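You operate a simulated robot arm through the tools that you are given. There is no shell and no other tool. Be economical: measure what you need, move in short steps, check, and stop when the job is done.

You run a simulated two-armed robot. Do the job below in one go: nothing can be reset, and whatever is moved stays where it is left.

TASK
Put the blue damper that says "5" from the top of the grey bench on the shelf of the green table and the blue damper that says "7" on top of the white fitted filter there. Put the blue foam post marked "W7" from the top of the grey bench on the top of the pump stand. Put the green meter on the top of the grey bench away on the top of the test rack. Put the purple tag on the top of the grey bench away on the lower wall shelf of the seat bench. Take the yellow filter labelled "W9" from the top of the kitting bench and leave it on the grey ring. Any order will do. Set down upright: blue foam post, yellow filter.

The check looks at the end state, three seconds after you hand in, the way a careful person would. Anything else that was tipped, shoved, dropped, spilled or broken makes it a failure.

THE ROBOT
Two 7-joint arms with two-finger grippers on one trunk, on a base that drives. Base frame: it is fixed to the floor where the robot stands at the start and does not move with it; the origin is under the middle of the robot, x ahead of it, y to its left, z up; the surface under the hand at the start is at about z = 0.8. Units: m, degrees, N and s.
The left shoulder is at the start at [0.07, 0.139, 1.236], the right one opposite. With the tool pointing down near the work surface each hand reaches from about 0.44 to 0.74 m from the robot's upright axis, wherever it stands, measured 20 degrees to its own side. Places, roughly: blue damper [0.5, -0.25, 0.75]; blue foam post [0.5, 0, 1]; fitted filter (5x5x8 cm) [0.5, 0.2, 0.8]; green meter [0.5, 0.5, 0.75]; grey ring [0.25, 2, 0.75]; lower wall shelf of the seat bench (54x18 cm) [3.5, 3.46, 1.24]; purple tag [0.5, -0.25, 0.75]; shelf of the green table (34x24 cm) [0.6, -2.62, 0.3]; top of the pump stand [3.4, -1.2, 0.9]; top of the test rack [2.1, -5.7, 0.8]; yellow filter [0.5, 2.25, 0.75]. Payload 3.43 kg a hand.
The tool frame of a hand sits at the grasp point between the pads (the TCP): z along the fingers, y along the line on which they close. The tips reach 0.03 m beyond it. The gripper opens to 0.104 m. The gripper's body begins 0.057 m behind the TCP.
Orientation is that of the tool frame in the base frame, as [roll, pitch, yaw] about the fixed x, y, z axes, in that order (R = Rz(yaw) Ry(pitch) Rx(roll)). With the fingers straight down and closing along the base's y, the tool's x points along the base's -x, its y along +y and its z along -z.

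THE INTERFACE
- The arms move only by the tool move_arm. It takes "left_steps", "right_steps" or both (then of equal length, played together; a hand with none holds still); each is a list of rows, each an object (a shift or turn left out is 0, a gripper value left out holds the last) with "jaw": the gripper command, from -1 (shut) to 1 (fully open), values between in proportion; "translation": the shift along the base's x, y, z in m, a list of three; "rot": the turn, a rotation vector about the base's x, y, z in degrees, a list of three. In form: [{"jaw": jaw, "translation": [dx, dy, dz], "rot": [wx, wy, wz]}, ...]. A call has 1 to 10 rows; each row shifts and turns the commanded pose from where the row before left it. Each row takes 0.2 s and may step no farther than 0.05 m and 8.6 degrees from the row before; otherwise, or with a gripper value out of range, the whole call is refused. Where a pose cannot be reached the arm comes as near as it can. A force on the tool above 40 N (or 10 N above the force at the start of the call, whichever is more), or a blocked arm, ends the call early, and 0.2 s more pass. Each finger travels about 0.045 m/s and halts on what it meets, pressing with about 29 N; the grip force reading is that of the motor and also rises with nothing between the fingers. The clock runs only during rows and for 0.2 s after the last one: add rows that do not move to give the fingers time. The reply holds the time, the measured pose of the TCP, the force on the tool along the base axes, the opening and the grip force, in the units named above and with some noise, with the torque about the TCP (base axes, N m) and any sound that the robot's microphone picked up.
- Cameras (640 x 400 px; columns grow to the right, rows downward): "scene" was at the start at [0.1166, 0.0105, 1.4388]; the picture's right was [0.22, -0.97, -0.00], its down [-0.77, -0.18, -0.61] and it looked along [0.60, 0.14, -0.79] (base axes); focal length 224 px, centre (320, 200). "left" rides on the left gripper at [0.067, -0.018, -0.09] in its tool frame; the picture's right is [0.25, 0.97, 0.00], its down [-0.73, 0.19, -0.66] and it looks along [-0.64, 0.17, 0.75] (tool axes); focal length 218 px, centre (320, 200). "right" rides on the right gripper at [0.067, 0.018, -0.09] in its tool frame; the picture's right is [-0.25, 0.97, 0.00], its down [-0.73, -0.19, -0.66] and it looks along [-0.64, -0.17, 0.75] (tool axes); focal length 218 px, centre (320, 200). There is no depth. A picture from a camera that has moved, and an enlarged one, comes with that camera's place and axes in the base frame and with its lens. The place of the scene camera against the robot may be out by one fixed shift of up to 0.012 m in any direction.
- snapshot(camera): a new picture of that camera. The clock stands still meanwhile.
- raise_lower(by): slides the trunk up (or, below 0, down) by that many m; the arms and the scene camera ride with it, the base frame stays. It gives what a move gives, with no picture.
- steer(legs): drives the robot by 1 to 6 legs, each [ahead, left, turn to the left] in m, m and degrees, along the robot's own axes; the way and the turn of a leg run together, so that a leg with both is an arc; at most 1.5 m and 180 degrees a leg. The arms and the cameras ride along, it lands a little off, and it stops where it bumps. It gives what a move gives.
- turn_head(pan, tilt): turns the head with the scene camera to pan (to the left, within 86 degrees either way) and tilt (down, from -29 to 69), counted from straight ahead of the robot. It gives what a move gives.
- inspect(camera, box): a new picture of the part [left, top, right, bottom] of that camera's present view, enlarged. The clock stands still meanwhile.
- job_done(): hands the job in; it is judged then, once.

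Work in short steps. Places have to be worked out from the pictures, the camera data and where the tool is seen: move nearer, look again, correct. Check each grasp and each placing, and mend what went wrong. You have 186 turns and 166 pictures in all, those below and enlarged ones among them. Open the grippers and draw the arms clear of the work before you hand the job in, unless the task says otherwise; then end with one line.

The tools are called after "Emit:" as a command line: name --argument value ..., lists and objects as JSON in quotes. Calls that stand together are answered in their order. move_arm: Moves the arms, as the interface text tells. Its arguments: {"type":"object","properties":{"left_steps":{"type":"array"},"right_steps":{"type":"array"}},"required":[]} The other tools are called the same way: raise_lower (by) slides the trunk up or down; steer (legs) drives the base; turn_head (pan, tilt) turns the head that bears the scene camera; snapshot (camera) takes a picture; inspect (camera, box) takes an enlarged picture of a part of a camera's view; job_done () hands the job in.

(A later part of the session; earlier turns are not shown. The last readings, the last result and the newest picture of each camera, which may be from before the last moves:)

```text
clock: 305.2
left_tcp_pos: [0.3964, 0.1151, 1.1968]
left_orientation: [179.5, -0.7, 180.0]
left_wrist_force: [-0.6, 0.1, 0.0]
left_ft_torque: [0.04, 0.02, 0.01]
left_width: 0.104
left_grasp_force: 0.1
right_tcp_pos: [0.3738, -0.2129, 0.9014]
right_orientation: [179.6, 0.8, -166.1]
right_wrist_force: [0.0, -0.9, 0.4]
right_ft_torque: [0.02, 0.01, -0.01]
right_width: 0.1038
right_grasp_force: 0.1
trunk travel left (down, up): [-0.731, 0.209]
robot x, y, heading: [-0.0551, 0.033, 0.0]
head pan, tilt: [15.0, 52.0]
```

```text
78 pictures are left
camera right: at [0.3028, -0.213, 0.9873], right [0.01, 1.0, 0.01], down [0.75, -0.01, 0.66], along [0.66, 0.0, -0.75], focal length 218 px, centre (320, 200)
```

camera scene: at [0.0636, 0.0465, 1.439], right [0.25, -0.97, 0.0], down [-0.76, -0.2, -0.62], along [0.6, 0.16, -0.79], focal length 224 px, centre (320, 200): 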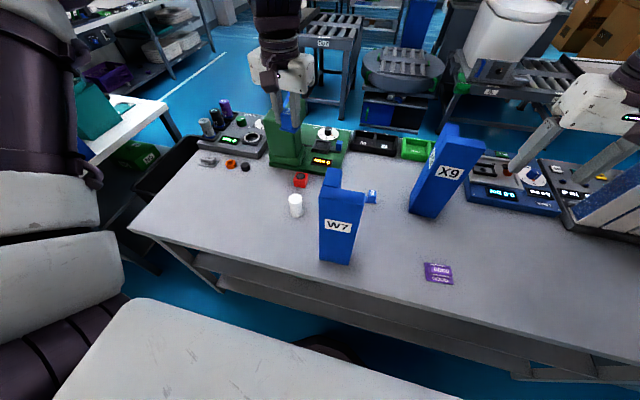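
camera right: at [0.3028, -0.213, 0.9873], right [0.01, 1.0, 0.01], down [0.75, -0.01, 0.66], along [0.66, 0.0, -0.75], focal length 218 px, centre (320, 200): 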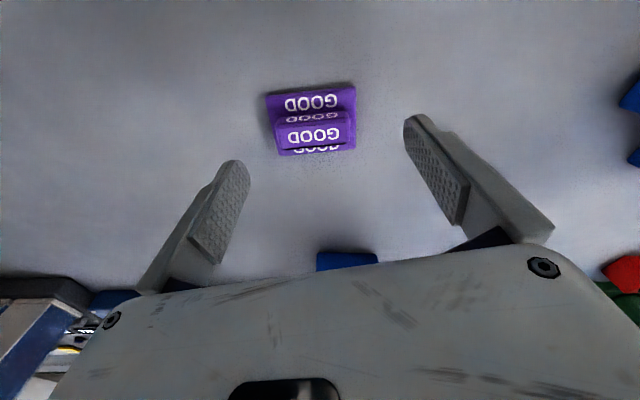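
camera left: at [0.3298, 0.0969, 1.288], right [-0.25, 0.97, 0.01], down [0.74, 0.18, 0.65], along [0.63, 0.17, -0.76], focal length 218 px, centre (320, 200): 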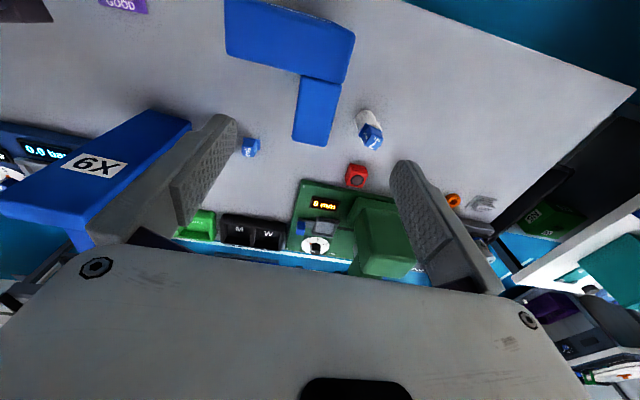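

Both line up after small corrections. I descend left to grip the stem, right to grip the tag ridge.

Emit:
move_arm --left_steps '[{"translation": [0, -0.004, -0.04]}, {"translation": [0, 0, -0.04]}, {"translation": [0, 0, -0.03]}, {"translation": [0, 0, -0.02]}, {"translation": [0, 0, -0.01]}, {}]' --right_steps '[{"translation": [0, -0.003, -0.01], "rot": [0, 0, -5]}, {"translation": [0, 0, -0.02]}, {"translation": [0, 0, -0.015]}, {"translation": [0, 0, -0.008]}, {}, {}]'

Emit:
snapshot --camera "left"

Emit:
snapshot --camera "right"

Emit:
snapshot --camera "scene"

```text
clock: 306.6
left_tcp_pos: [0.4189, 0.1393, 1.0998]
left_orientation: [179.7, -0.7, 179.8]
left_wrist_force: [-0.1, 0.8, 0.8]
left_ft_torque: [0.0, -0.04, 0.04]
left_width: 0.1041
left_grasp_force: 0.0
left hand out of reach, approached as far as the arm can: row 1, 2, 3, 4
right_tcp_pos: [0.3642, -0.237, 0.8782]
right_orientation: [179.7, 0.7, -171.0]
right_wrist_force: [-0.4, -0.2, -0.2]
right_ft_torque: [0.02, 0.0, 0.0]
right_width: 0.104
right_grasp_force: 0.0
right hand out of reach, approached as far as the arm can: row 1, 2, 3, 4
trunk travel left (down, up): [-0.731, 0.209]
robot x, y, heading: [-0.0497, 0.0318, -0.4]
head pan, tilt: [15.0, 52.0]
```

```text
77 pictures are left
camera left: at [0.353, 0.1212, 1.1889], right [-0.25, 0.97, 0.01], down [0.74, 0.18, 0.65], along [0.63, 0.17, -0.76], focal length 218 px, centre (320, 200)
```

left: 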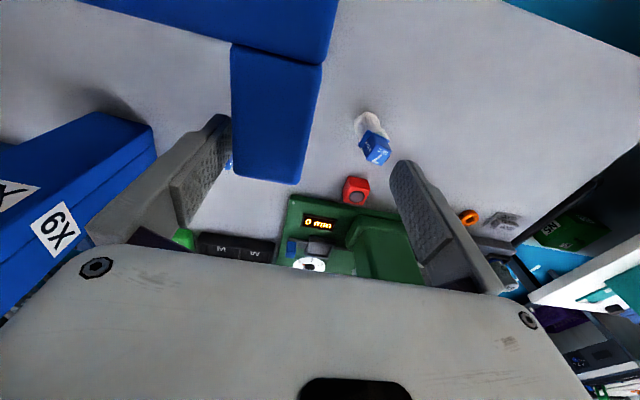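

```text
76 pictures are left
camera right: at [0.2948, -0.2303, 0.9642], right [0.1, 0.99, 0.01], down [0.74, -0.08, 0.66], along [0.66, -0.06, -0.75], focal length 218 px, centre (320, 200)
```

right: 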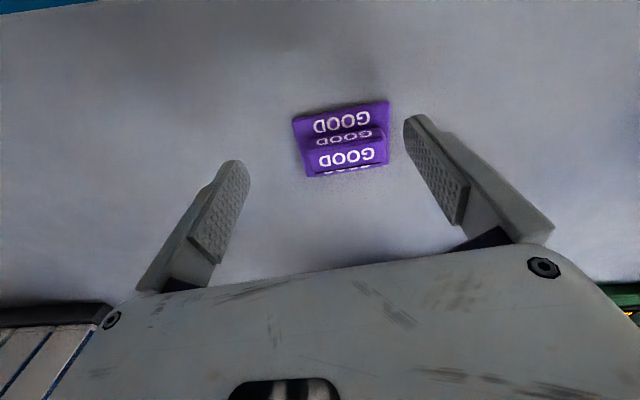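

```text
75 pictures are left
camera scene: at [0.0633, 0.0465, 1.439], right [0.25, -0.97, 0.0], down [-0.76, -0.2, -0.62], along [0.6, 0.16, -0.79], focal length 224 px, centre (320, 200)
```

scene: 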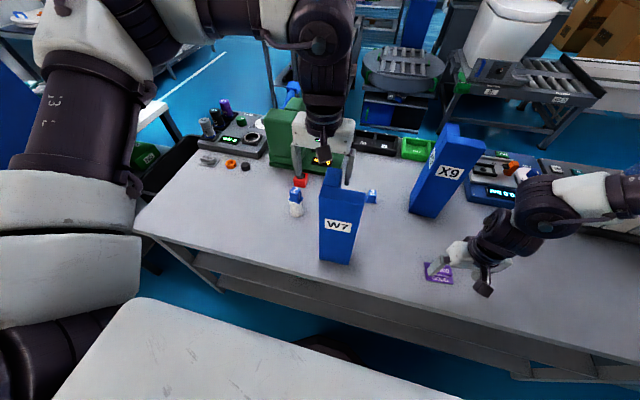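

The targets are too close to the body for the arms. I raise both hands and back the base by 0.13 m.

Emit:
move_arm --left_steps '[{"translation": [0, 0, 0.04]}, {"translation": [0, 0, 0.04]}, {"translation": [0, 0, 0.04]}, {"translation": [0, 0, 0.02]}]' --right_steps '[{"translation": [0, 0, 0.04]}, {"translation": [0, 0, 0.04]}, {"translation": [0, 0, 0.04]}, {}]'

Emit:
steer --legs '[[-0.13, 0, 0]]'

```text
clock: 307.6
left_tcp_pos: [0.418, 0.1372, 1.2393]
left_orientation: [179.6, -0.6, 180.0]
left_wrist_force: [1.1, 0.1, 0.6]
left_ft_torque: [0.04, 0.0, -0.02]
left_width: 0.1037
left_grasp_force: 0.0
right_tcp_pos: [0.3639, -0.2381, 0.9982]
right_orientation: [179.7, 0.6, -171.2]
right_wrist_force: [-0.3, -0.6, -0.3]
right_ft_torque: [0.04, -0.01, -0.01]
right_width: 0.104
right_grasp_force: 0.1
trunk travel left (down, up): [-0.731, 0.209]
robot x, y, heading: [-0.0547, 0.0324, -0.0]
head pan, tilt: [15.0, 52.0]
```

```text
clock: 308.9
left_tcp_pos: [0.2953, 0.1378, 1.2373]
left_orientation: [179.5, -0.6, 179.9]
left_wrist_force: [0.3, -0.2, 0.3]
left_ft_torque: [0.0, 0.03, 0.0]
left_width: 0.104
left_grasp_force: 0.1
right_tcp_pos: [0.239, -0.2373, 0.9973]
right_orientation: [179.7, 0.6, -171.1]
right_wrist_force: [0.5, -0.7, -0.4]
right_ft_torque: [-0.02, 0.05, -0.01]
right_width: 0.1039
right_grasp_force: 0.1
trunk travel left (down, up): [-0.731, 0.209]
robot x, y, heading: [-0.1795, 0.0315, -0.4]
head pan, tilt: [15.0, 52.0]
```

Now I move both hands back over their targets.

Emit:
move_arm --left_steps '[{"translation": [0.035, -0.009, 0]}, {"translation": [0.035, -0.009, -0.01]}, {"translation": [0.031, -0.009, -0.03]}, {}]' --right_steps '[{"translation": [0.034, 0.005, -0.02]}, {"translation": [0.034, 0.005, -0.025]}, {"translation": [0.034, 0.005, -0.025]}, {"translation": [0.033, 0.006, -0.027]}]'

Emit:
snapshot --camera "left"

Emit:
snapshot --camera "right"

```text
clock: 309.9
left_tcp_pos: [0.3943, 0.1121, 1.199]
left_orientation: [179.6, -0.5, -179.9]
left_wrist_force: [0.2, 0.3, -0.4]
left_ft_torque: [0.0, -0.01, -0.01]
left_width: 0.104
left_grasp_force: 0.1
right_tcp_pos: [0.3358, -0.2417, 0.9335]
right_orientation: [179.6, 0.8, -171.1]
right_wrist_force: [-0.9, -0.4, 0.6]
right_ft_torque: [0.01, -0.04, 0.01]
right_width: 0.104
right_grasp_force: 0.0
right hand out of reach, approached as far as the arm can: row 3, 4
trunk travel left (down, up): [-0.731, 0.209]
robot x, y, heading: [-0.1789, 0.0348, -0.5]
head pan, tilt: [15.0, 52.0]
```

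```text
74 pictures are left
camera left: at [0.3278, 0.0946, 1.2887], right [-0.25, 0.97, 0.01], down [0.73, 0.19, 0.65], along [0.63, 0.17, -0.76], focal length 218 px, centre (320, 200)
```

left: 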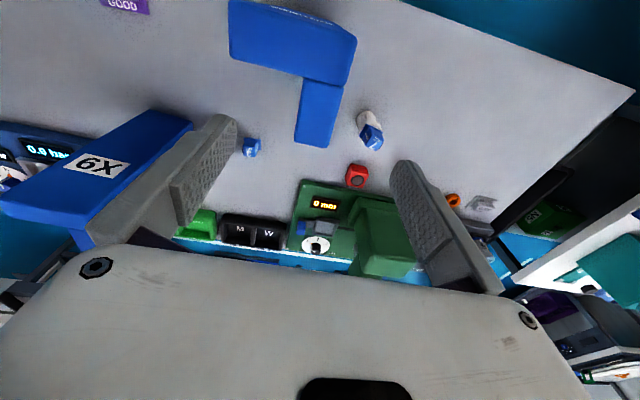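

```text
73 pictures are left
camera right: at [0.2661, -0.2347, 1.0197], right [0.1, 0.99, 0.01], down [0.74, -0.08, 0.67], along [0.66, -0.06, -0.75], focal length 218 px, centre (320, 200)
```

right: 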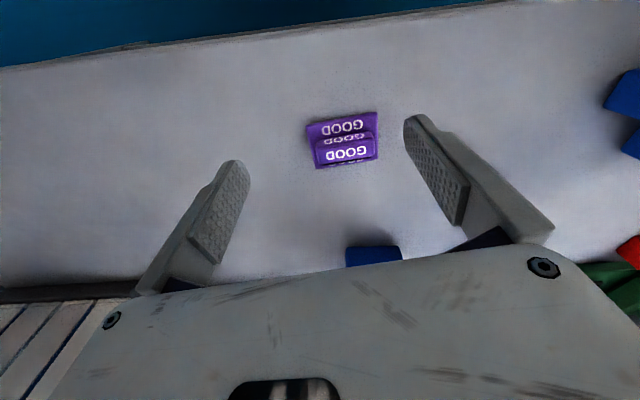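

The right arm's window is narrow; I drive 0.06 m forward so both targets are in range, and shift the hands accordingly.

Emit:
steer --legs '[[0.06, 0, 0.4]]'

Emit:
move_arm --left_steps '[{"translation": [-0.03, 0, 0]}, {"translation": [-0.028, 0, 0]}]' --right_steps '[{"translation": [-0.01, 0.012, -0.015]}, {"translation": [-0.01, 0.012, -0.015]}]'

Emit:
snapshot --camera "right"

Emit:
snapshot --camera "left"

```text
clock: 310.8
left_tcp_pos: [0.4494, 0.1157, 1.2014]
left_orientation: [179.7, -0.2, -179.7]
left_wrist_force: [-0.2, -0.4, 1.1]
left_ft_torque: [0.0, -0.07, 0.0]
left_width: 0.1039
left_grasp_force: 0.0
right_tcp_pos: [0.3941, -0.2383, 0.9352]
right_orientation: [179.7, 1.1, -170.6]
right_wrist_force: [-0.9, 0.8, 0.1]
right_ft_torque: [-0.01, -0.02, -0.02]
right_width: 0.1037
right_grasp_force: 0.0
trunk travel left (down, up): [-0.731, 0.209]
robot x, y, heading: [-0.1215, 0.037, 0.4]
head pan, tilt: [15.0, 52.0]
```

```text
clock: 311.4
left_tcp_pos: [0.3919, 0.1166, 1.1997]
left_orientation: [179.7, -0.3, -179.7]
left_wrist_force: [-0.3, 0.4, 0.0]
left_ft_torque: [-0.03, -0.01, 0.04]
left_width: 0.104
left_grasp_force: 0.2
right_tcp_pos: [0.3639, -0.2244, 0.9182]
right_orientation: [179.7, 0.9, -170.7]
right_wrist_force: [-0.1, 1.2, 0.2]
right_ft_torque: [-0.02, -0.06, 0.01]
right_width: 0.1038
right_grasp_force: 0.0
right hand out of reach, approached as far as the arm can: row 1, 2
trunk travel left (down, up): [-0.731, 0.209]
robot x, y, heading: [-0.1178, 0.0356, 0.1]
head pan, tilt: [15.0, 52.0]
```

```text
72 pictures are left
camera right: at [0.2934, -0.2179, 1.0048], right [0.09, 1.0, 0.01], down [0.74, -0.08, 0.67], along [0.67, -0.06, -0.74], focal length 218 px, centre (320, 200)
```

right: 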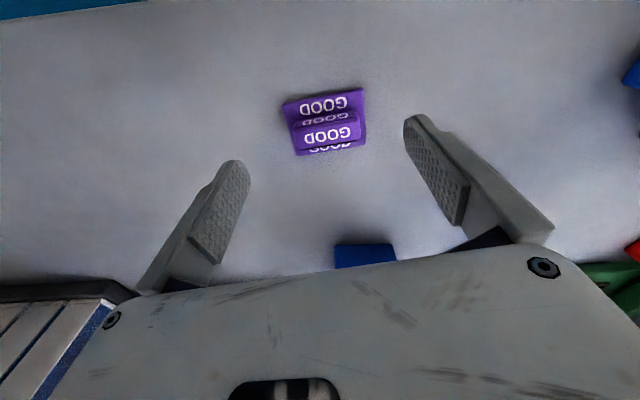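

```text
71 pictures are left
camera left: at [0.3251, 0.0973, 1.2896], right [-0.26, 0.97, 0.01], down [0.73, 0.19, 0.65], along [0.63, 0.17, -0.76], focal length 218 px, centre (320, 200)
```

left: 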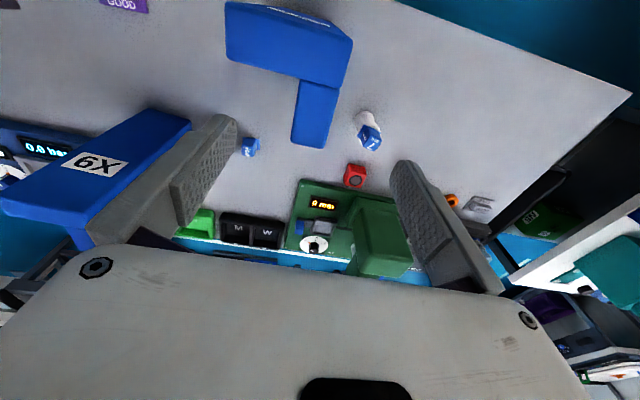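

The tag is only ~1 cm off from under the right hand, and the trunk can do the vertical motion. I nudge the base, then lower the trunk by 0.05 and check.

Emit:
steer --legs '[[0.01, 0.008, 0]]'

Emit:
raise_lower --by -0.045

Emit:
snapshot --camera "right"

Emit:
snapshot --camera "left"

```text
clock: 312.2
left_tcp_pos: [0.4048, 0.1186, 1.1987]
left_orientation: [179.5, -0.4, -179.8]
left_wrist_force: [0.4, 0.3, 0.6]
left_ft_torque: [0.02, -0.03, 0.01]
left_width: 0.1042
left_grasp_force: 0.0
right_tcp_pos: [0.3753, -0.2181, 0.9167]
right_orientation: [179.6, 0.9, -170.7]
right_wrist_force: [-0.9, -0.6, 0.2]
right_ft_torque: [0.0, -0.05, 0.03]
right_width: 0.1043
right_grasp_force: 0.1
trunk travel left (down, up): [-0.731, 0.209]
robot x, y, heading: [-0.1109, 0.0426, 0.0]
head pan, tilt: [15.0, 52.0]
```

```text
clock: 313.1
left_tcp_pos: [0.4072, 0.123, 1.1529]
left_orientation: [179.8, -0.6, -179.8]
left_wrist_force: [-0.3, -0.1, -0.2]
left_ft_torque: [0.0, -0.01, 0.01]
left_width: 0.1038
left_grasp_force: 0.0
right_tcp_pos: [0.3772, -0.2158, 0.8718]
right_orientation: [179.7, 0.9, -170.8]
right_wrist_force: [0.3, -0.5, 0.0]
right_ft_torque: [0.0, 0.01, 0.01]
right_width: 0.1037
right_grasp_force: 0.0
trunk travel left (down, up): [-0.686, 0.254]
robot x, y, heading: [-0.1061, 0.0417, 0.1]
head pan, tilt: [15.0, 52.0]
```

```text
70 pictures are left
camera right: at [0.3062, -0.211, 0.9584], right [0.09, 1.0, 0.01], down [0.74, -0.08, 0.67], along [0.66, -0.06, -0.75], focal length 218 px, centre (320, 200)
```

right: 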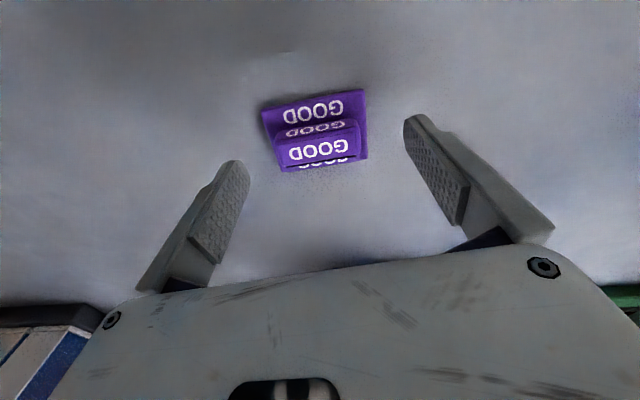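

```text
69 pictures are left
camera left: at [0.3389, 0.1041, 1.2431], right [-0.26, 0.97, 0.01], down [0.73, 0.19, 0.65], along [0.63, 0.17, -0.76], focal length 218 px, centre (320, 200)
```

left: 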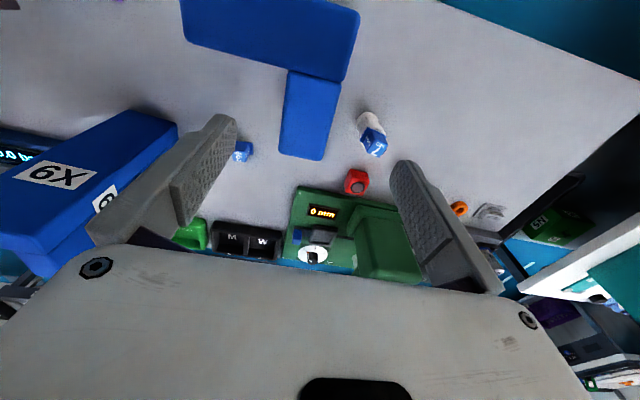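

Right hand is well over the ridge. I correct the left hand over the stem, then lower the trunk 0.028 more and close the right gripper.

Emit:
move_arm --left_steps '[{"translation": [-0.012, -0.009, 0]}, {}]'

Emit:
raise_lower --by -0.028

Emit:
move_arm --right_steps '[{"jaw": -1}, {"jaw": -1}, {"jaw": -1}, {"jaw": -1}, {"jaw": -1}]'

Emit:
snapshot --camera "right"

Emit:
snapshot --camera "left"

```text
clock: 313.7
left_tcp_pos: [0.3942, 0.1131, 1.1515]
left_orientation: [179.7, -0.5, -179.7]
left_wrist_force: [0.4, 0.6, 0.5]
left_ft_torque: [0.0, -0.01, 0.01]
left_width: 0.1041
left_grasp_force: 0.1
right_tcp_pos: [0.3771, -0.217, 0.8708]
right_orientation: [179.6, 0.7, -170.9]
right_wrist_force: [-0.7, -0.2, 0.8]
right_ft_torque: [0.0, 0.01, 0.03]
right_width: 0.1039
right_grasp_force: 0.0
trunk travel left (down, up): [-0.686, 0.254]
robot x, y, heading: [-0.1077, 0.0438, 0.2]
head pan, tilt: [15.0, 52.0]
```

```text
clock: 314.4
left_tcp_pos: [0.3944, 0.1127, 1.1247]
left_orientation: [179.7, -0.4, -179.8]
left_wrist_force: [0.4, -0.7, 0.7]
left_ft_torque: [0.0, -0.02, 0.01]
left_width: 0.104
left_grasp_force: 0.0
right_tcp_pos: [0.3762, -0.2172, 0.8428]
right_orientation: [179.7, 0.8, -170.9]
right_wrist_force: [-0.6, -0.6, 0.4]
right_ft_torque: [-0.02, -0.03, -0.01]
right_width: 0.1043
right_grasp_force: 0.0
trunk travel left (down, up): [-0.658, 0.282]
robot x, y, heading: [-0.107, 0.043, 0.2]
head pan, tilt: [15.0, 52.0]
```

```text
clock: 315.6
left_tcp_pos: [0.3936, 0.113, 1.124]
left_orientation: [179.5, -0.5, -179.7]
left_wrist_force: [0.1, -1.1, -0.2]
left_ft_torque: [-0.01, -0.02, -0.02]
left_width: 0.1041
left_grasp_force: 0.1
right_tcp_pos: [0.3758, -0.2173, 0.8436]
right_orientation: [179.5, 0.7, -170.8]
right_wrist_force: [-1.0, 0.2, 0.5]
right_ft_torque: [-0.02, 0.0, 0.03]
right_width: 0.0595
right_grasp_force: 29.1
trunk travel left (down, up): [-0.658, 0.282]
robot x, y, heading: [-0.1087, 0.0415, 0.1]
head pan, tilt: [15.0, 52.0]
```

```text
68 pictures are left
camera right: at [0.3062, -0.2114, 0.9302], right [0.09, 1.0, 0.01], down [0.74, -0.08, 0.67], along [0.66, -0.06, -0.75], focal length 218 px, centre (320, 200)
```

right: 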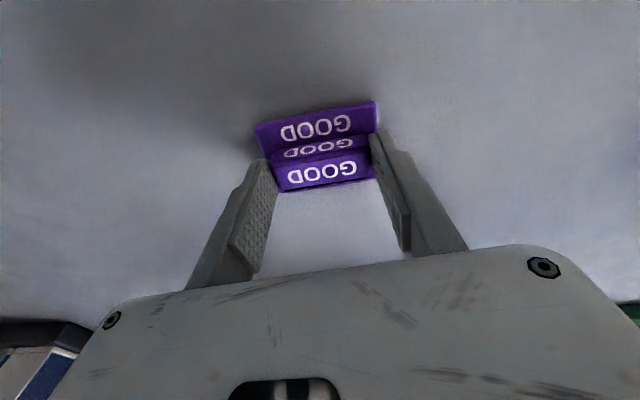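

```text
67 pictures are left
camera left: at [0.3271, 0.0946, 1.2148], right [-0.26, 0.97, 0.01], down [0.73, 0.19, 0.65], along [0.63, 0.17, -0.76], focal length 218 px, centre (320, 200)
```

left: 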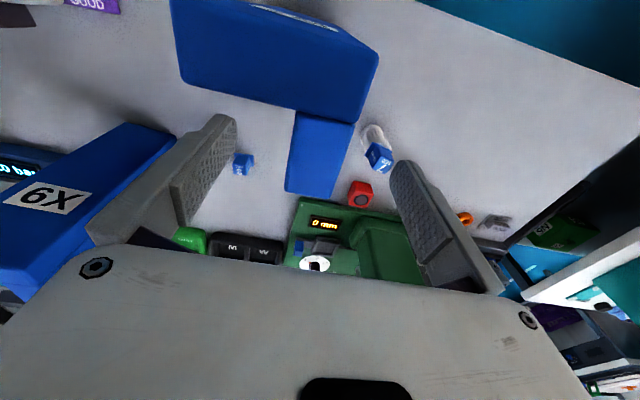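

Tag gripped. Left is centred over the stem: I lift the right hand and lower the left, then close it.

Emit:
move_arm --left_steps '[{"translation": [0, 0, -0.025]}, {"translation": [0, 0, -0.02]}, {"translation": [0, 0, -0.02]}, {"jaw": -1}, {"jaw": -1}, {"jaw": -1}, {"jaw": -1}, {"jaw": -1}, {"jaw": -1}]' --right_steps '[{"translation": [0, 0, 0.03]}, {"translation": [0, 0, 0.04]}, {"translation": [0, 0, 0.04]}, {}, {}, {}, {}, {}, {}]'

Emit:
snapshot --camera "left"

Emit:
snapshot --camera "scene"

```text
clock: 317.6
left_tcp_pos: [0.3942, 0.1124, 1.0588]
left_orientation: [179.6, -0.5, -179.8]
left_wrist_force: [0.1, -0.4, -0.1]
left_ft_torque: [0.03, -0.02, 0.01]
left_width: 0.0329
left_grasp_force: 28.9
right_tcp_pos: [0.3775, -0.2178, 0.9535]
right_orientation: [179.6, 0.7, -170.8]
right_wrist_force: [-0.2, 0.7, -1.0]
right_ft_torque: [0.01, -0.01, -0.01]
right_width: 0.0592
right_grasp_force: 29.1
trunk travel left (down, up): [-0.658, 0.282]
robot x, y, heading: [-0.1079, 0.042, -0.1]
head pan, tilt: [15.0, 52.0]
```

```text
66 pictures are left
camera left: at [0.3272, 0.0941, 1.1482], right [-0.26, 0.97, 0.01], down [0.73, 0.19, 0.65], along [0.63, 0.17, -0.76], focal length 218 px, centre (320, 200)
```

left: 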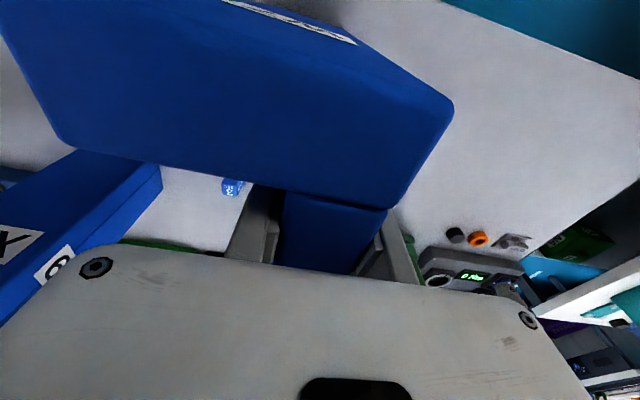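

```text
65 pictures are left
camera scene: at [0.007, 0.0554, 1.3659], right [0.26, -0.97, 0.0], down [-0.76, -0.2, -0.62], along [0.59, 0.16, -0.79], focal length 224 px, centre (320, 200)
```

scene: 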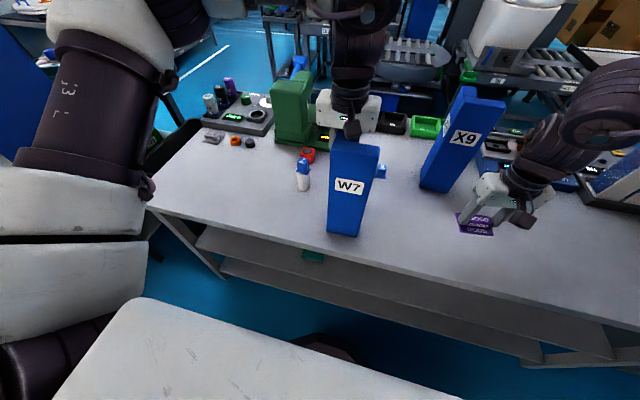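

Stem is gripped firmly. I lift the post straight up and check both grips.

Emit:
move_arm --left_steps '[{"translation": [0, 0, 0.02]}, {"translation": [0, 0, 0.04]}, {"translation": [0, 0, 0.04]}, {"translation": [0, 0, 0.04]}]' --right_steps '[{}, {"translation": [0, 0, 0.04]}, {"translation": [0, 0, 0.04]}, {"translation": [0, 0, 0.04]}]'

Emit:
snapshot --camera "scene"

```text
clock: 318.6
left_tcp_pos: [0.3952, 0.1124, 1.1982]
left_orientation: [179.6, -0.3, -179.8]
left_wrist_force: [-0.4, -0.1, -0.8]
left_ft_torque: [0.03, -0.04, -0.01]
left_width: 0.0327
left_grasp_force: 29.0
right_tcp_pos: [0.3764, -0.2185, 1.0729]
right_orientation: [179.6, 0.8, -170.9]
right_wrist_force: [-0.3, 0.3, 0.2]
right_ft_torque: [0.01, -0.03, -0.02]
right_width: 0.0594
right_grasp_force: 28.7
trunk travel left (down, up): [-0.658, 0.282]
robot x, y, heading: [-0.1101, 0.0431, -0.0]
head pan, tilt: [15.0, 52.0]
```

```text
64 pictures are left
camera scene: at [0.005, 0.0544, 1.366], right [0.26, -0.97, 0.0], down [-0.76, -0.2, -0.62], along [0.6, 0.16, -0.79], focal length 224 px, centre (320, 200)
```

scene: 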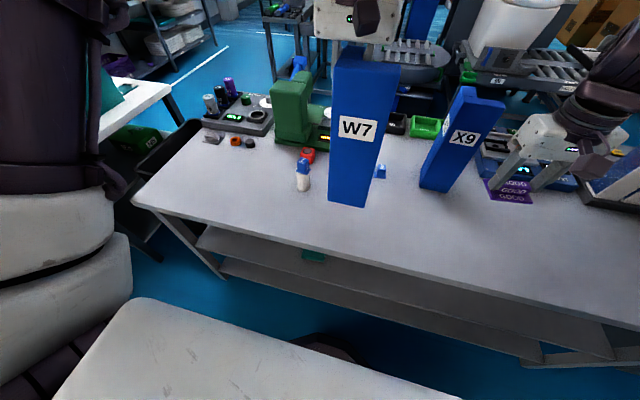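

Both held securely. I back away, raise the trunk to standard height, and take a look left at the kitting bench from this side.

Emit:
steer --legs '[[-0.5, 0, 0]]'

Emit:
raise_lower --by 0.2

Emit:
turn_head --pan 55 --tilt 20

Emit:
snapshot --camera "scene"

```text
clock: 321.6
left_tcp_pos: [-0.1206, 0.1139, 1.1953]
left_orientation: [179.7, -0.6, -179.8]
left_wrist_force: [-0.4, -0.1, -0.6]
left_ft_torque: [0.01, 0.0, -0.01]
left_width: 0.033
left_grasp_force: 29.1
right_tcp_pos: [-0.1383, -0.2176, 1.0721]
right_orientation: [179.6, 0.6, -170.6]
right_wrist_force: [-0.7, -0.8, -0.5]
right_ft_torque: [0.0, -0.02, 0.03]
right_width: 0.059
right_grasp_force: 29.4
trunk travel left (down, up): [-0.658, 0.282]
robot x, y, heading: [-0.6257, 0.0381, 0.0]
head pan, tilt: [15.0, 52.0]
```

```text
clock: 323.8
left_tcp_pos: [-0.1203, 0.113, 1.3964]
left_orientation: [179.6, -0.5, -179.7]
left_wrist_force: [0.7, -0.9, -0.2]
left_ft_torque: [0.02, 0.0, -0.03]
left_width: 0.033
left_grasp_force: 29.1
right_tcp_pos: [-0.1382, -0.2183, 1.2728]
right_orientation: [179.5, 0.7, -170.8]
right_wrist_force: [0.1, 0.8, -1.5]
right_ft_torque: [-0.04, 0.01, -0.01]
right_width: 0.0589
right_grasp_force: 29.0
trunk travel left (down, up): [-0.858, 0.082]
robot x, y, heading: [-0.6284, 0.0413, 0.2]
head pan, tilt: [15.0, 52.0]
```

```text
clock: 324.9
left_tcp_pos: [-0.1215, 0.1128, 1.3968]
left_orientation: [179.6, -0.5, -179.7]
left_wrist_force: [-0.1, -0.2, -0.5]
left_ft_torque: [0.02, 0.01, 0.01]
left_width: 0.033
left_grasp_force: 29.3
right_tcp_pos: [-0.1394, -0.217, 1.2746]
right_orientation: [179.7, 0.8, -170.6]
right_wrist_force: [-0.1, -0.2, -0.5]
right_ft_torque: [0.01, 0.0, 0.0]
right_width: 0.059
right_grasp_force: 29.0
trunk travel left (down, up): [-0.858, 0.082]
robot x, y, heading: [-0.6237, 0.0384, 0.1]
head pan, tilt: [55.0, 20.0]
```

```text
63 pictures are left
camera scene: at [-0.5293, 0.1116, 1.6141], right [0.82, -0.57, 0.0], down [-0.2, -0.28, -0.94], along [0.54, 0.77, -0.34], focal length 224 px, centre (320, 200)
```

scene: 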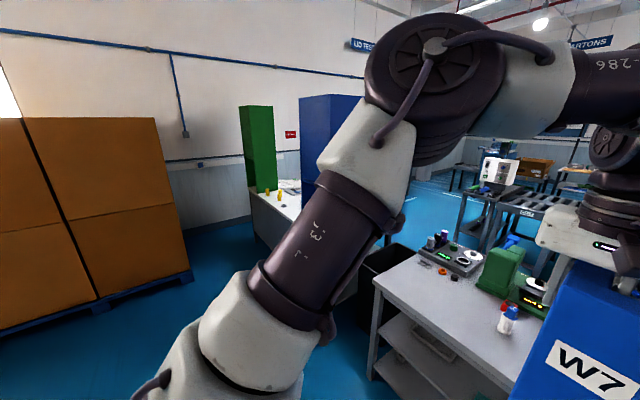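

The yellow filters are on the west side of the kitting bench between two cabinets; I'll do that last with free hands. Now the long drive to the east side with the post and tag.

Emit:
steer --legs '[[0, 0, -90], [0, -1.35, 0], [0, -1.35, 0], [1.4, 0, 0], [1.4, 0, 0], [1.25, 0, 0]]'

```text
clock: 360.8
left_tcp_pos: [-3.1288, -4.6141, 1.3979]
left_orientation: [179.6, -0.5, 92.2]
left_wrist_force: [0.4, -0.2, 0.0]
left_ft_torque: [-0.01, -0.03, 0.02]
left_width: 0.0328
left_grasp_force: 28.9
right_tcp_pos: [-3.4589, -4.6062, 1.2733]
right_orientation: [179.6, 0.9, 101.1]
right_wrist_force: [0.5, -0.2, 0.0]
right_ft_torque: [0.0, 0.03, -0.02]
right_width: 0.0589
right_grasp_force: 28.8
trunk travel left (down, up): [-0.858, 0.082]
robot x, y, heading: [-3.2173, -4.1105, -88.0]
head pan, tilt: [55.0, 20.0]
```

I turn east, drive to x≈1.65, then turn north.

Emit:
steer --legs '[[0, 0, 88], [1.3, 0, 0], [1.3, 0, 0]]'

Emit:
steer --legs '[[1.2, 0, 0], [1.05, 0, 0]]'

```text
clock: 377.3
left_tcp_pos: [-0.0673, -4.0216, 1.3976]
left_orientation: [179.5, -0.5, -179.0]
left_wrist_force: [-0.3, -0.2, -0.1]
left_ft_torque: [0.01, 0.0, -0.03]
left_width: 0.0329
left_grasp_force: 28.7
right_tcp_pos: [-0.0789, -4.3519, 1.2725]
right_orientation: [179.6, 0.8, -170.0]
right_wrist_force: [0.4, 0.8, 0.1]
right_ft_torque: [0.0, 0.01, -0.02]
right_width: 0.0589
right_grasp_force: 29.2
trunk travel left (down, up): [-0.858, 0.082]
robot x, y, heading: [-0.5663, -4.0979, 0.8]
head pan, tilt: [55.0, 20.0]
```

```text
clock: 388.4
left_tcp_pos: [2.1847, -3.9732, 1.3977]
left_orientation: [179.6, -0.5, -178.8]
left_wrist_force: [-0.6, -0.8, -1.0]
left_ft_torque: [0.04, -0.01, 0.02]
left_width: 0.0331
left_grasp_force: 29.0
right_tcp_pos: [2.1729, -4.3047, 1.2738]
right_orientation: [179.6, 0.8, -169.7]
right_wrist_force: [-0.3, 0.5, -1.4]
right_ft_torque: [0.02, -0.01, -0.01]
right_width: 0.0585
right_grasp_force: 28.6
trunk travel left (down, up): [-0.858, 0.082]
robot x, y, heading: [1.68, -4.0512, 1.3]
head pan, tilt: [55.0, 20.0]
```

I turn north and drive up to y≈−1.5, then look to the east for the pump stand.

Emit:
steer --legs '[[0, 0, 89], [1.3, 0.05, 0], [1.3, 0.05, 0]]'

Emit:
turn_head --pan -55 --tilt 22

Emit:
snapshot --camera "scene"

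```text
clock: 404.8
left_tcp_pos: [1.6038, -0.9689, 1.3975]
left_orientation: [179.7, -0.5, -91.7]
left_wrist_force: [0.5, 0.8, -0.2]
left_ft_torque: [0.04, -0.01, 0.01]
left_width: 0.0331
left_grasp_force: 29.1
right_tcp_pos: [1.9329, -0.9977, 1.2751]
right_orientation: [179.7, 0.8, -82.7]
right_wrist_force: [-0.5, -0.3, -0.1]
right_ft_torque: [-0.02, -0.04, -0.04]
right_width: 0.0588
right_grasp_force: 28.8
trunk travel left (down, up): [-0.858, 0.082]
robot x, y, heading: [1.6596, -1.4764, 88.1]
head pan, tilt: [55.0, 20.0]
```

```text
clock: 406.6
left_tcp_pos: [1.6032, -0.968, 1.3972]
left_orientation: [179.7, -0.5, -91.8]
left_wrist_force: [0.5, 0.1, -1.6]
left_ft_torque: [0.01, 0.01, -0.04]
left_width: 0.033
left_grasp_force: 28.8
right_tcp_pos: [1.9319, -0.9971, 1.2741]
right_orientation: [179.6, 0.7, -82.8]
right_wrist_force: [0.3, -0.6, -0.4]
right_ft_torque: [0.01, -0.01, 0.0]
right_width: 0.0588
right_grasp_force: 29.7
trunk travel left (down, up): [-0.858, 0.082]
robot x, y, heading: [1.6549, -1.4765, 87.8]
head pan, tilt: [-55.0, 22.0]
```

```text
62 pictures are left
camera scene: at [1.729, -1.3802, 1.6109], right [0.55, -0.84, 0.0], down [-0.31, -0.2, -0.93], along [0.78, 0.51, -0.37], focal length 224 px, centre (320, 200)
```

scene: 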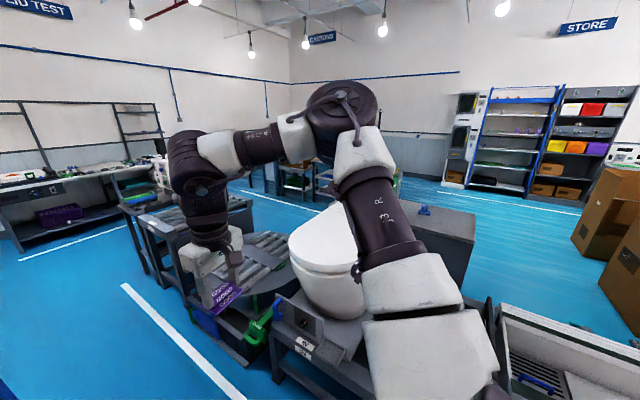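

The pump stand is the dark cabinet behind the roller conveyor, reachable from the far side. The seat bench is to the north, so I do the tag first. I drive north up the corridor.

Emit:
steer --legs '[[1.4, 0.1, 2], [1.3, 0, 0], [0.9, 0, 0]]'

Emit:
turn_head --pan -40 --tilt 12

Emit:
snapshot --camera "scene"

```text
clock: 424.1
left_tcp_pos: [1.6948, 2.6272, 1.3967]
left_orientation: [179.8, -0.3, -94.3]
left_wrist_force: [0.6, -0.8, -0.7]
left_ft_torque: [0.03, 0.0, -0.02]
left_width: 0.033
left_grasp_force: 29.2
right_tcp_pos: [2.0229, 2.582, 1.273]
right_orientation: [179.7, 0.8, -85.3]
right_wrist_force: [0.3, -0.4, -1.0]
right_ft_torque: [0.01, -0.03, -0.03]
right_width: 0.0586
right_grasp_force: 28.7
trunk travel left (down, up): [-0.858, 0.082]
robot x, y, heading: [1.7261, 2.1215, 85.5]
head pan, tilt: [-55.0, 22.0]
```

```text
clock: 424.8
left_tcp_pos: [1.6949, 2.6273, 1.3965]
left_orientation: [179.7, -0.5, -94.3]
left_wrist_force: [0.2, -0.4, -0.5]
left_ft_torque: [0.01, -0.03, 0.01]
left_width: 0.0327
left_grasp_force: 28.7
right_tcp_pos: [2.0228, 2.5849, 1.2728]
right_orientation: [179.6, 0.8, -85.3]
right_wrist_force: [0.7, 0.6, 0.4]
right_ft_torque: [-0.01, 0.03, 0.01]
right_width: 0.0589
right_grasp_force: 28.9
trunk travel left (down, up): [-0.858, 0.082]
robot x, y, heading: [1.7283, 2.1207, 85.6]
head pan, tilt: [-40.0, 12.0]
```

```text
61 pictures are left
camera scene: at [1.7887, 2.2292, 1.6271], right [0.71, -0.7, 0.0], down [-0.15, -0.15, -0.98], along [0.69, 0.7, -0.21], focal length 224 px, centre (320, 200)
```

scene: 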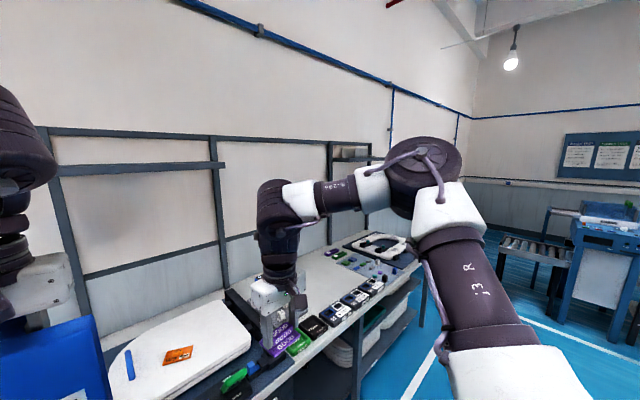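

I square up and strafe east to stand before the wall shelf at x≈3.5.

Emit:
steer --legs '[[0, 0, 4.4], [0, -1.4, 0]]'

Emit:
turn_head --pan 0 --tilt 12

Emit:
snapshot --camera "scene"

```text
clock: 432.3
left_tcp_pos: [3.0686, 2.618, 1.3966]
left_orientation: [179.6, -0.5, -90.3]
left_wrist_force: [-0.1, 0.6, -0.8]
left_ft_torque: [0.01, 0.03, 0.0]
left_width: 0.033
left_grasp_force: 28.5
right_tcp_pos: [3.3978, 2.5948, 1.2747]
right_orientation: [179.7, 0.7, -81.3]
right_wrist_force: [-0.4, 0.1, -0.3]
right_ft_torque: [-0.01, 0.0, 0.0]
right_width: 0.0587
right_grasp_force: 28.9
trunk travel left (down, up): [-0.858, 0.082]
robot x, y, heading: [3.1353, 2.1132, 89.4]
head pan, tilt: [-40.0, 12.0]
```

```text
clock: 433.4
left_tcp_pos: [3.0694, 2.6184, 1.3968]
left_orientation: [179.7, -0.5, -90.3]
left_wrist_force: [-0.1, 0.0, -0.4]
left_ft_torque: [0.01, 0.02, 0.01]
left_width: 0.0328
left_grasp_force: 29.0
right_tcp_pos: [3.3994, 2.5968, 1.2736]
right_orientation: [179.6, 0.8, -81.3]
right_wrist_force: [0.2, 0.1, -0.5]
right_ft_torque: [-0.02, 0.01, 0.01]
right_width: 0.0586
right_grasp_force: 28.8
trunk travel left (down, up): [-0.858, 0.082]
robot x, y, heading: [3.136, 2.1106, 89.6]
head pan, tilt: [0.0, 12.0]
```

```text
60 pictures are left
camera scene: at [3.1301, 2.2492, 1.6272], right [1.0, -0.01, 0.0], down [0.0, -0.21, -0.98], along [0.01, 0.98, -0.21], focal length 224 px, centre (320, 200)
```

scene: 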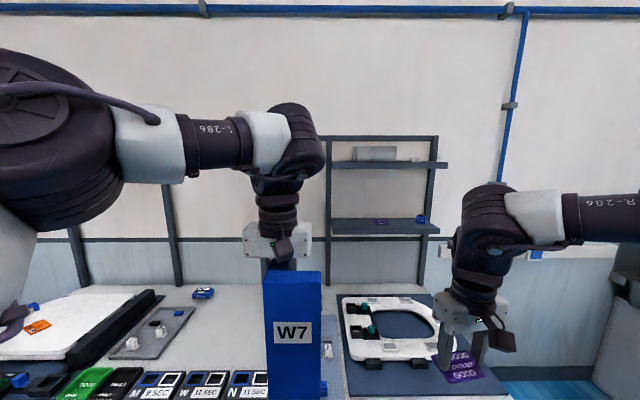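

Emit:
inspect --camera "scene" --box '[310, 125, 460, 265]'

```text
2.86 times, centred on (385, 195) of scene
camera zoom: at [3.1301, 2.2492, 1.6272], right [1.0, -0.01, 0.0], down [0.0, -0.21, -0.98], along [0.01, 0.98, -0.21], focal length 640 px, centre (134, 214)
```

zoom: 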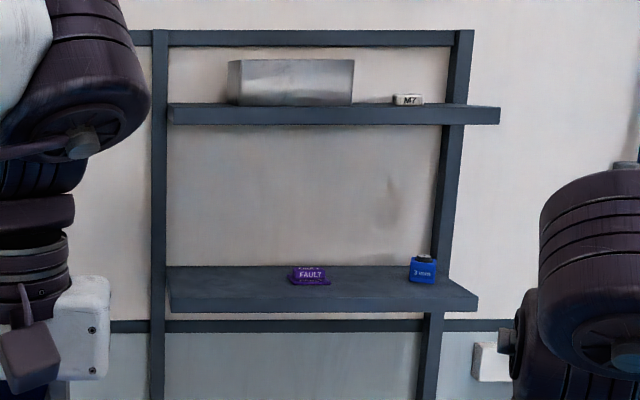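

The lower shelf is at z≈1.24, x 3.21–3.77, with 0.30 m headroom and free space at x≈3.33. I'll tilt the right hand 45° forward while moving it outward, to see how far it reaches.

Emit:
move_arm --right_steps '[{"translation": [0, 0.03, 0.01], "rot": [7.5, 0, 0]}, {"translation": [0, 0.03, 0.01], "rot": [7.5, 0, 0]}, {"translation": [0, 0.03, 0.01], "rot": [7.5, 0, 0]}, {"translation": [0, 0.03, 0.01], "rot": [7.5, 0, 0]}, {"translation": [0, 0.03, 0.01], "rot": [7.5, 0, 0]}, {"translation": [0, 0.03, 0.01], "rot": [7.5, 0, 0]}]'

```text
clock: 434.8
left_tcp_pos: [3.0695, 2.6191, 1.3967]
left_orientation: [179.6, -0.5, -90.2]
left_wrist_force: [0.2, 0.7, -1.2]
left_ft_torque: [0.01, 0.04, -0.05]
left_width: 0.0328
left_grasp_force: 28.6
right_tcp_pos: [3.399, 2.7803, 1.3327]
right_orientation: [-171.6, 45.1, -77.6]
right_wrist_force: [-0.3, 1.2, -0.8]
right_ft_torque: [0.01, -0.01, 0.0]
right_width: 0.0585
right_grasp_force: 29.1
trunk travel left (down, up): [-0.858, 0.082]
robot x, y, heading: [3.1375, 2.1114, 89.4]
head pan, tilt: [0.0, 12.0]
```

Reached fine. I extend further by 0.12 m to find its limit.

Emit:
move_arm --right_steps '[{"translation": [0, 0.04, 0.01]}, {"translation": [0, 0.04, 0]}, {"translation": [0, 0.04, 0]}]'

```text
clock: 435.6
left_tcp_pos: [3.0691, 2.6165, 1.3972]
left_orientation: [179.5, -0.3, -90.3]
left_wrist_force: [-0.1, -0.4, -0.4]
left_ft_torque: [0.03, 0.0, -0.07]
left_width: 0.0328
left_grasp_force: 28.3
right_tcp_pos: [3.4, 2.8465, 1.3445]
right_orientation: [-171.6, 45.2, -77.6]
right_wrist_force: [-0.6, -0.9, -0.2]
right_ft_torque: [0.04, -0.03, 0.01]
right_width: 0.0586
right_grasp_force: 28.7
right hand out of reach, approached as far as the arm can: row 2, 3
trunk travel left (down, up): [-0.858, 0.082]
robot x, y, heading: [3.1331, 2.1123, 89.3]
head pan, tilt: [0.0, 12.0]
```

Reach limit is 0.735 m ahead of the axis. I check how far the bench's front edge is so I can drive close.

Emit:
turn_head --pan 0 --tilt 50

Emit:
snapshot --camera "scene"

```text
clock: 436.6
left_tcp_pos: [3.0688, 2.6176, 1.3964]
left_orientation: [179.7, -0.5, -90.3]
left_wrist_force: [0.2, -0.4, -0.4]
left_ft_torque: [-0.01, 0.02, 0.0]
left_width: 0.033
left_grasp_force: 28.9
right_tcp_pos: [3.3991, 2.8493, 1.3425]
right_orientation: [-171.6, 45.1, -77.5]
right_wrist_force: [0.0, 0.6, -0.7]
right_ft_torque: [-0.03, 0.01, -0.02]
right_width: 0.0588
right_grasp_force: 28.9
trunk travel left (down, up): [-0.858, 0.082]
robot x, y, heading: [3.1364, 2.1096, 89.6]
head pan, tilt: [0.0, 50.0]
```

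```text
58 pictures are left
camera scene: at [3.1299, 2.2341, 1.5685], right [1.0, -0.01, 0.0], down [-0.01, -0.77, -0.64], along [0.01, 0.64, -0.77], focal length 224 px, centre (320, 200)
```

scene: 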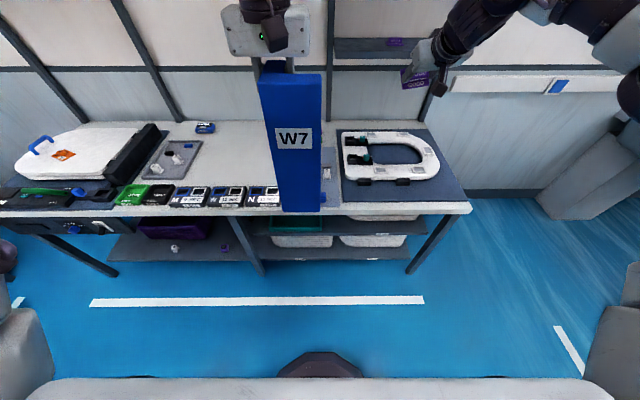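

The bench front is at y≈2.78, too far from the shelf for a frontal reach, but the bench ends at x≈3.73, so I'll go round to its east end. I retract the right hand, move the post to the left, and drive.

Emit:
move_arm --right_steps '[{"translation": [0, -0.04, 0]}, {"translation": [0, -0.04, 0]}, {"translation": [0, -0.04, 0]}, {"translation": [0, -0.03, 0]}]' --left_steps '[{"translation": [-0.04, 0, 0]}, {"translation": [-0.04, 0, 0]}, {"translation": [-0.04, 0, 0]}, {"translation": [-0.03, 0, 0]}]'

Emit:
steer --legs '[[0, -0.95, 0], [0, 0, 60]]'

Emit:
turn_head --pan 0 --tilt 35

Emit:
snapshot --camera "scene"

```text
clock: 437.6
left_tcp_pos: [2.9159, 2.6128, 1.3951]
left_orientation: [179.7, -0.4, -90.3]
left_wrist_force: [1.3, -0.4, -0.5]
left_ft_torque: [0.03, 0.0, 0.03]
left_width: 0.0328
left_grasp_force: 28.8
right_tcp_pos: [3.399, 2.6973, 1.3457]
right_orientation: [-171.6, 45.2, -77.7]
right_wrist_force: [-0.7, -1.0, -0.2]
right_ft_torque: [-0.02, 0.0, 0.01]
right_width: 0.0587
right_grasp_force: 29.3
trunk travel left (down, up): [-0.858, 0.082]
robot x, y, heading: [3.1351, 2.1164, 89.5]
head pan, tilt: [0.0, 50.0]
```

```text
clock: 445.2
left_tcp_pos: [3.5343, 2.1665, 1.3956]
left_orientation: [179.6, -0.5, -29.7]
left_wrist_force: [-0.3, 0.0, 0.3]
left_ft_torque: [-0.03, 0.05, 0.0]
left_width: 0.0329
left_grasp_force: 28.3
right_tcp_pos: [3.6974, 2.628, 1.3445]
right_orientation: [-171.6, 45.1, -17.0]
right_wrist_force: [0.0, 0.3, -0.9]
right_ft_torque: [0.01, 0.0, 0.0]
right_width: 0.0584
right_grasp_force: 28.7
trunk travel left (down, up): [-0.858, 0.082]
robot x, y, heading: [4.0815, 2.1092, 150.1]
head pan, tilt: [0.0, 50.0]
```

```text
clock: 446.0
left_tcp_pos: [3.5342, 2.1671, 1.3953]
left_orientation: [179.7, -0.5, -29.6]
left_wrist_force: [1.7, 0.2, -0.3]
left_ft_torque: [0.04, 0.01, 0.0]
left_width: 0.0331
left_grasp_force: 29.2
right_tcp_pos: [3.6964, 2.6266, 1.3446]
right_orientation: [-171.6, 45.0, -17.1]
right_wrist_force: [-0.3, -0.5, 0.1]
right_ft_torque: [0.03, -0.01, -0.01]
right_width: 0.059
right_grasp_force: 28.3
trunk travel left (down, up): [-0.858, 0.082]
robot x, y, heading: [4.0772, 2.1063, 150.2]
head pan, tilt: [0.0, 35.0]
```

```text
57 pictures are left
camera scene: at [3.9515, 2.1706, 1.5902], right [0.5, 0.87, 0.0], down [0.5, -0.29, -0.82], along [-0.71, 0.41, -0.57], focal length 224 px, centre (320, 200)
```

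scene: 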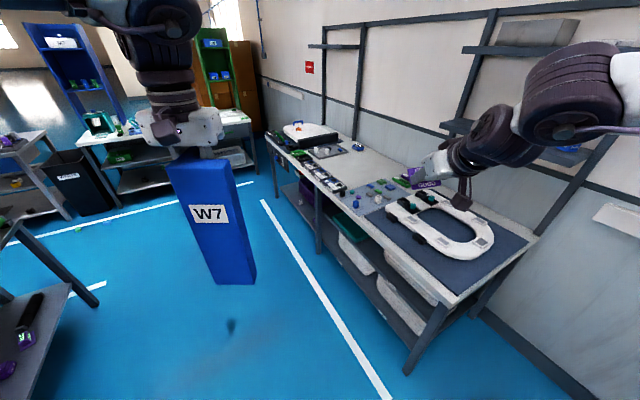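

I move to about (4.12, 2.75), then shift and yaw the right hand so it points more to the north in front of the free gap at x≈3.61.

Emit:
steer --legs '[[0.285, -0.579, 0]]'

Emit:
move_arm --right_steps '[{"translation": [-0.03, 0, 0], "rot": [0, 0, -8]}, {"translation": [-0.04, 0, 0], "rot": [0, 0, -8]}, {"translation": [-0.04, 0, 0], "rot": [0, 0, -8]}, {"translation": [-0.02, 0, 0]}]'

Emit:
turn_head --pan -35 --tilt 20

Emit:
snapshot --camera "scene"

Emit:
snapshot --camera "right"

```text
clock: 449.6
left_tcp_pos: [3.5733, 2.8127, 1.394]
left_orientation: [179.7, -0.6, -29.6]
left_wrist_force: [0.2, 0.1, -0.7]
left_ft_torque: [0.0, 0.0, -0.02]
left_width: 0.0331
left_grasp_force: 28.7
right_tcp_pos: [3.7344, 3.2734, 1.344]
right_orientation: [-171.5, 45.0, -16.8]
right_wrist_force: [0.1, 0.5, 0.2]
right_ft_torque: [-0.02, 0.02, -0.02]
right_width: 0.0589
right_grasp_force: 28.9
trunk travel left (down, up): [-0.858, 0.082]
robot x, y, heading: [4.1166, 2.7606, 150.2]
head pan, tilt: [0.0, 35.0]
```

```text
clock: 450.6
left_tcp_pos: [3.5762, 2.8119, 1.3962]
left_orientation: [179.6, -0.4, -29.6]
left_wrist_force: [0.1, -0.5, -0.5]
left_ft_torque: [0.0, 0.0, 0.04]
left_width: 0.0326
left_grasp_force: 28.6
right_tcp_pos: [3.6804, 3.3286, 1.3286]
right_orientation: [-172.0, 45.4, -41.1]
right_wrist_force: [-0.2, -0.6, -0.3]
right_ft_torque: [0.03, 0.0, 0.01]
right_width: 0.0587
right_grasp_force: 29.2
right hand out of reach, approached as far as the arm can: row 2, 3, 4
trunk travel left (down, up): [-0.858, 0.082]
robot x, y, heading: [4.1171, 2.7595, 150.3]
head pan, tilt: [0.0, 35.0]
```

```text
clock: 451.6
left_tcp_pos: [3.5724, 2.8153, 1.3949]
left_orientation: [179.8, -0.5, -29.7]
left_wrist_force: [-0.5, -0.4, -0.5]
left_ft_torque: [0.0, 0.0, -0.02]
left_width: 0.0329
left_grasp_force: 28.9
right_tcp_pos: [3.6783, 3.3286, 1.3264]
right_orientation: [-171.9, 45.2, -40.9]
right_wrist_force: [-0.2, -0.3, -1.0]
right_ft_torque: [0.01, 0.02, 0.0]
right_width: 0.0587
right_grasp_force: 28.5
trunk travel left (down, up): [-0.858, 0.082]
robot x, y, heading: [4.1182, 2.7581, 150.2]
head pan, tilt: [-35.0, 20.0]
```

```text
56 pictures are left
camera scene: at [4.0283, 2.8604, 1.6141], right [0.9, 0.43, 0.0], down [0.15, -0.31, -0.94], along [-0.4, 0.85, -0.34], focal length 224 px, centre (320, 200)
```

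scene: 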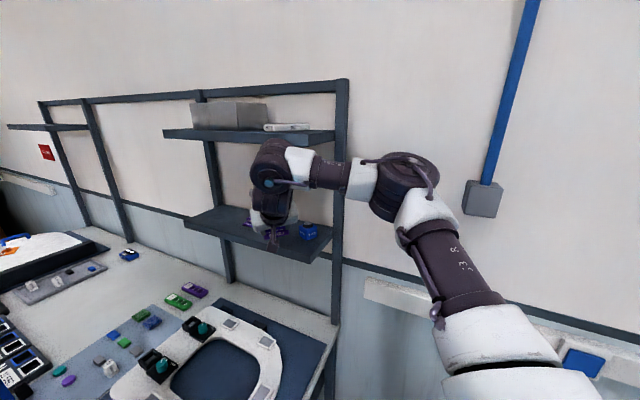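

```text
55 pictures are left
camera right: at [3.7397, 3.2344, 1.3374], right [-0.83, -0.54, 0.08], down [0.04, 0.09, 0.99], along [-0.55, 0.83, -0.06], focal length 218 px, centre (320, 200)
```

right: 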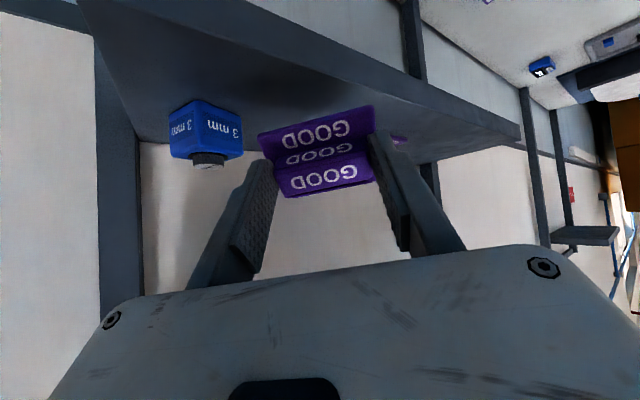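

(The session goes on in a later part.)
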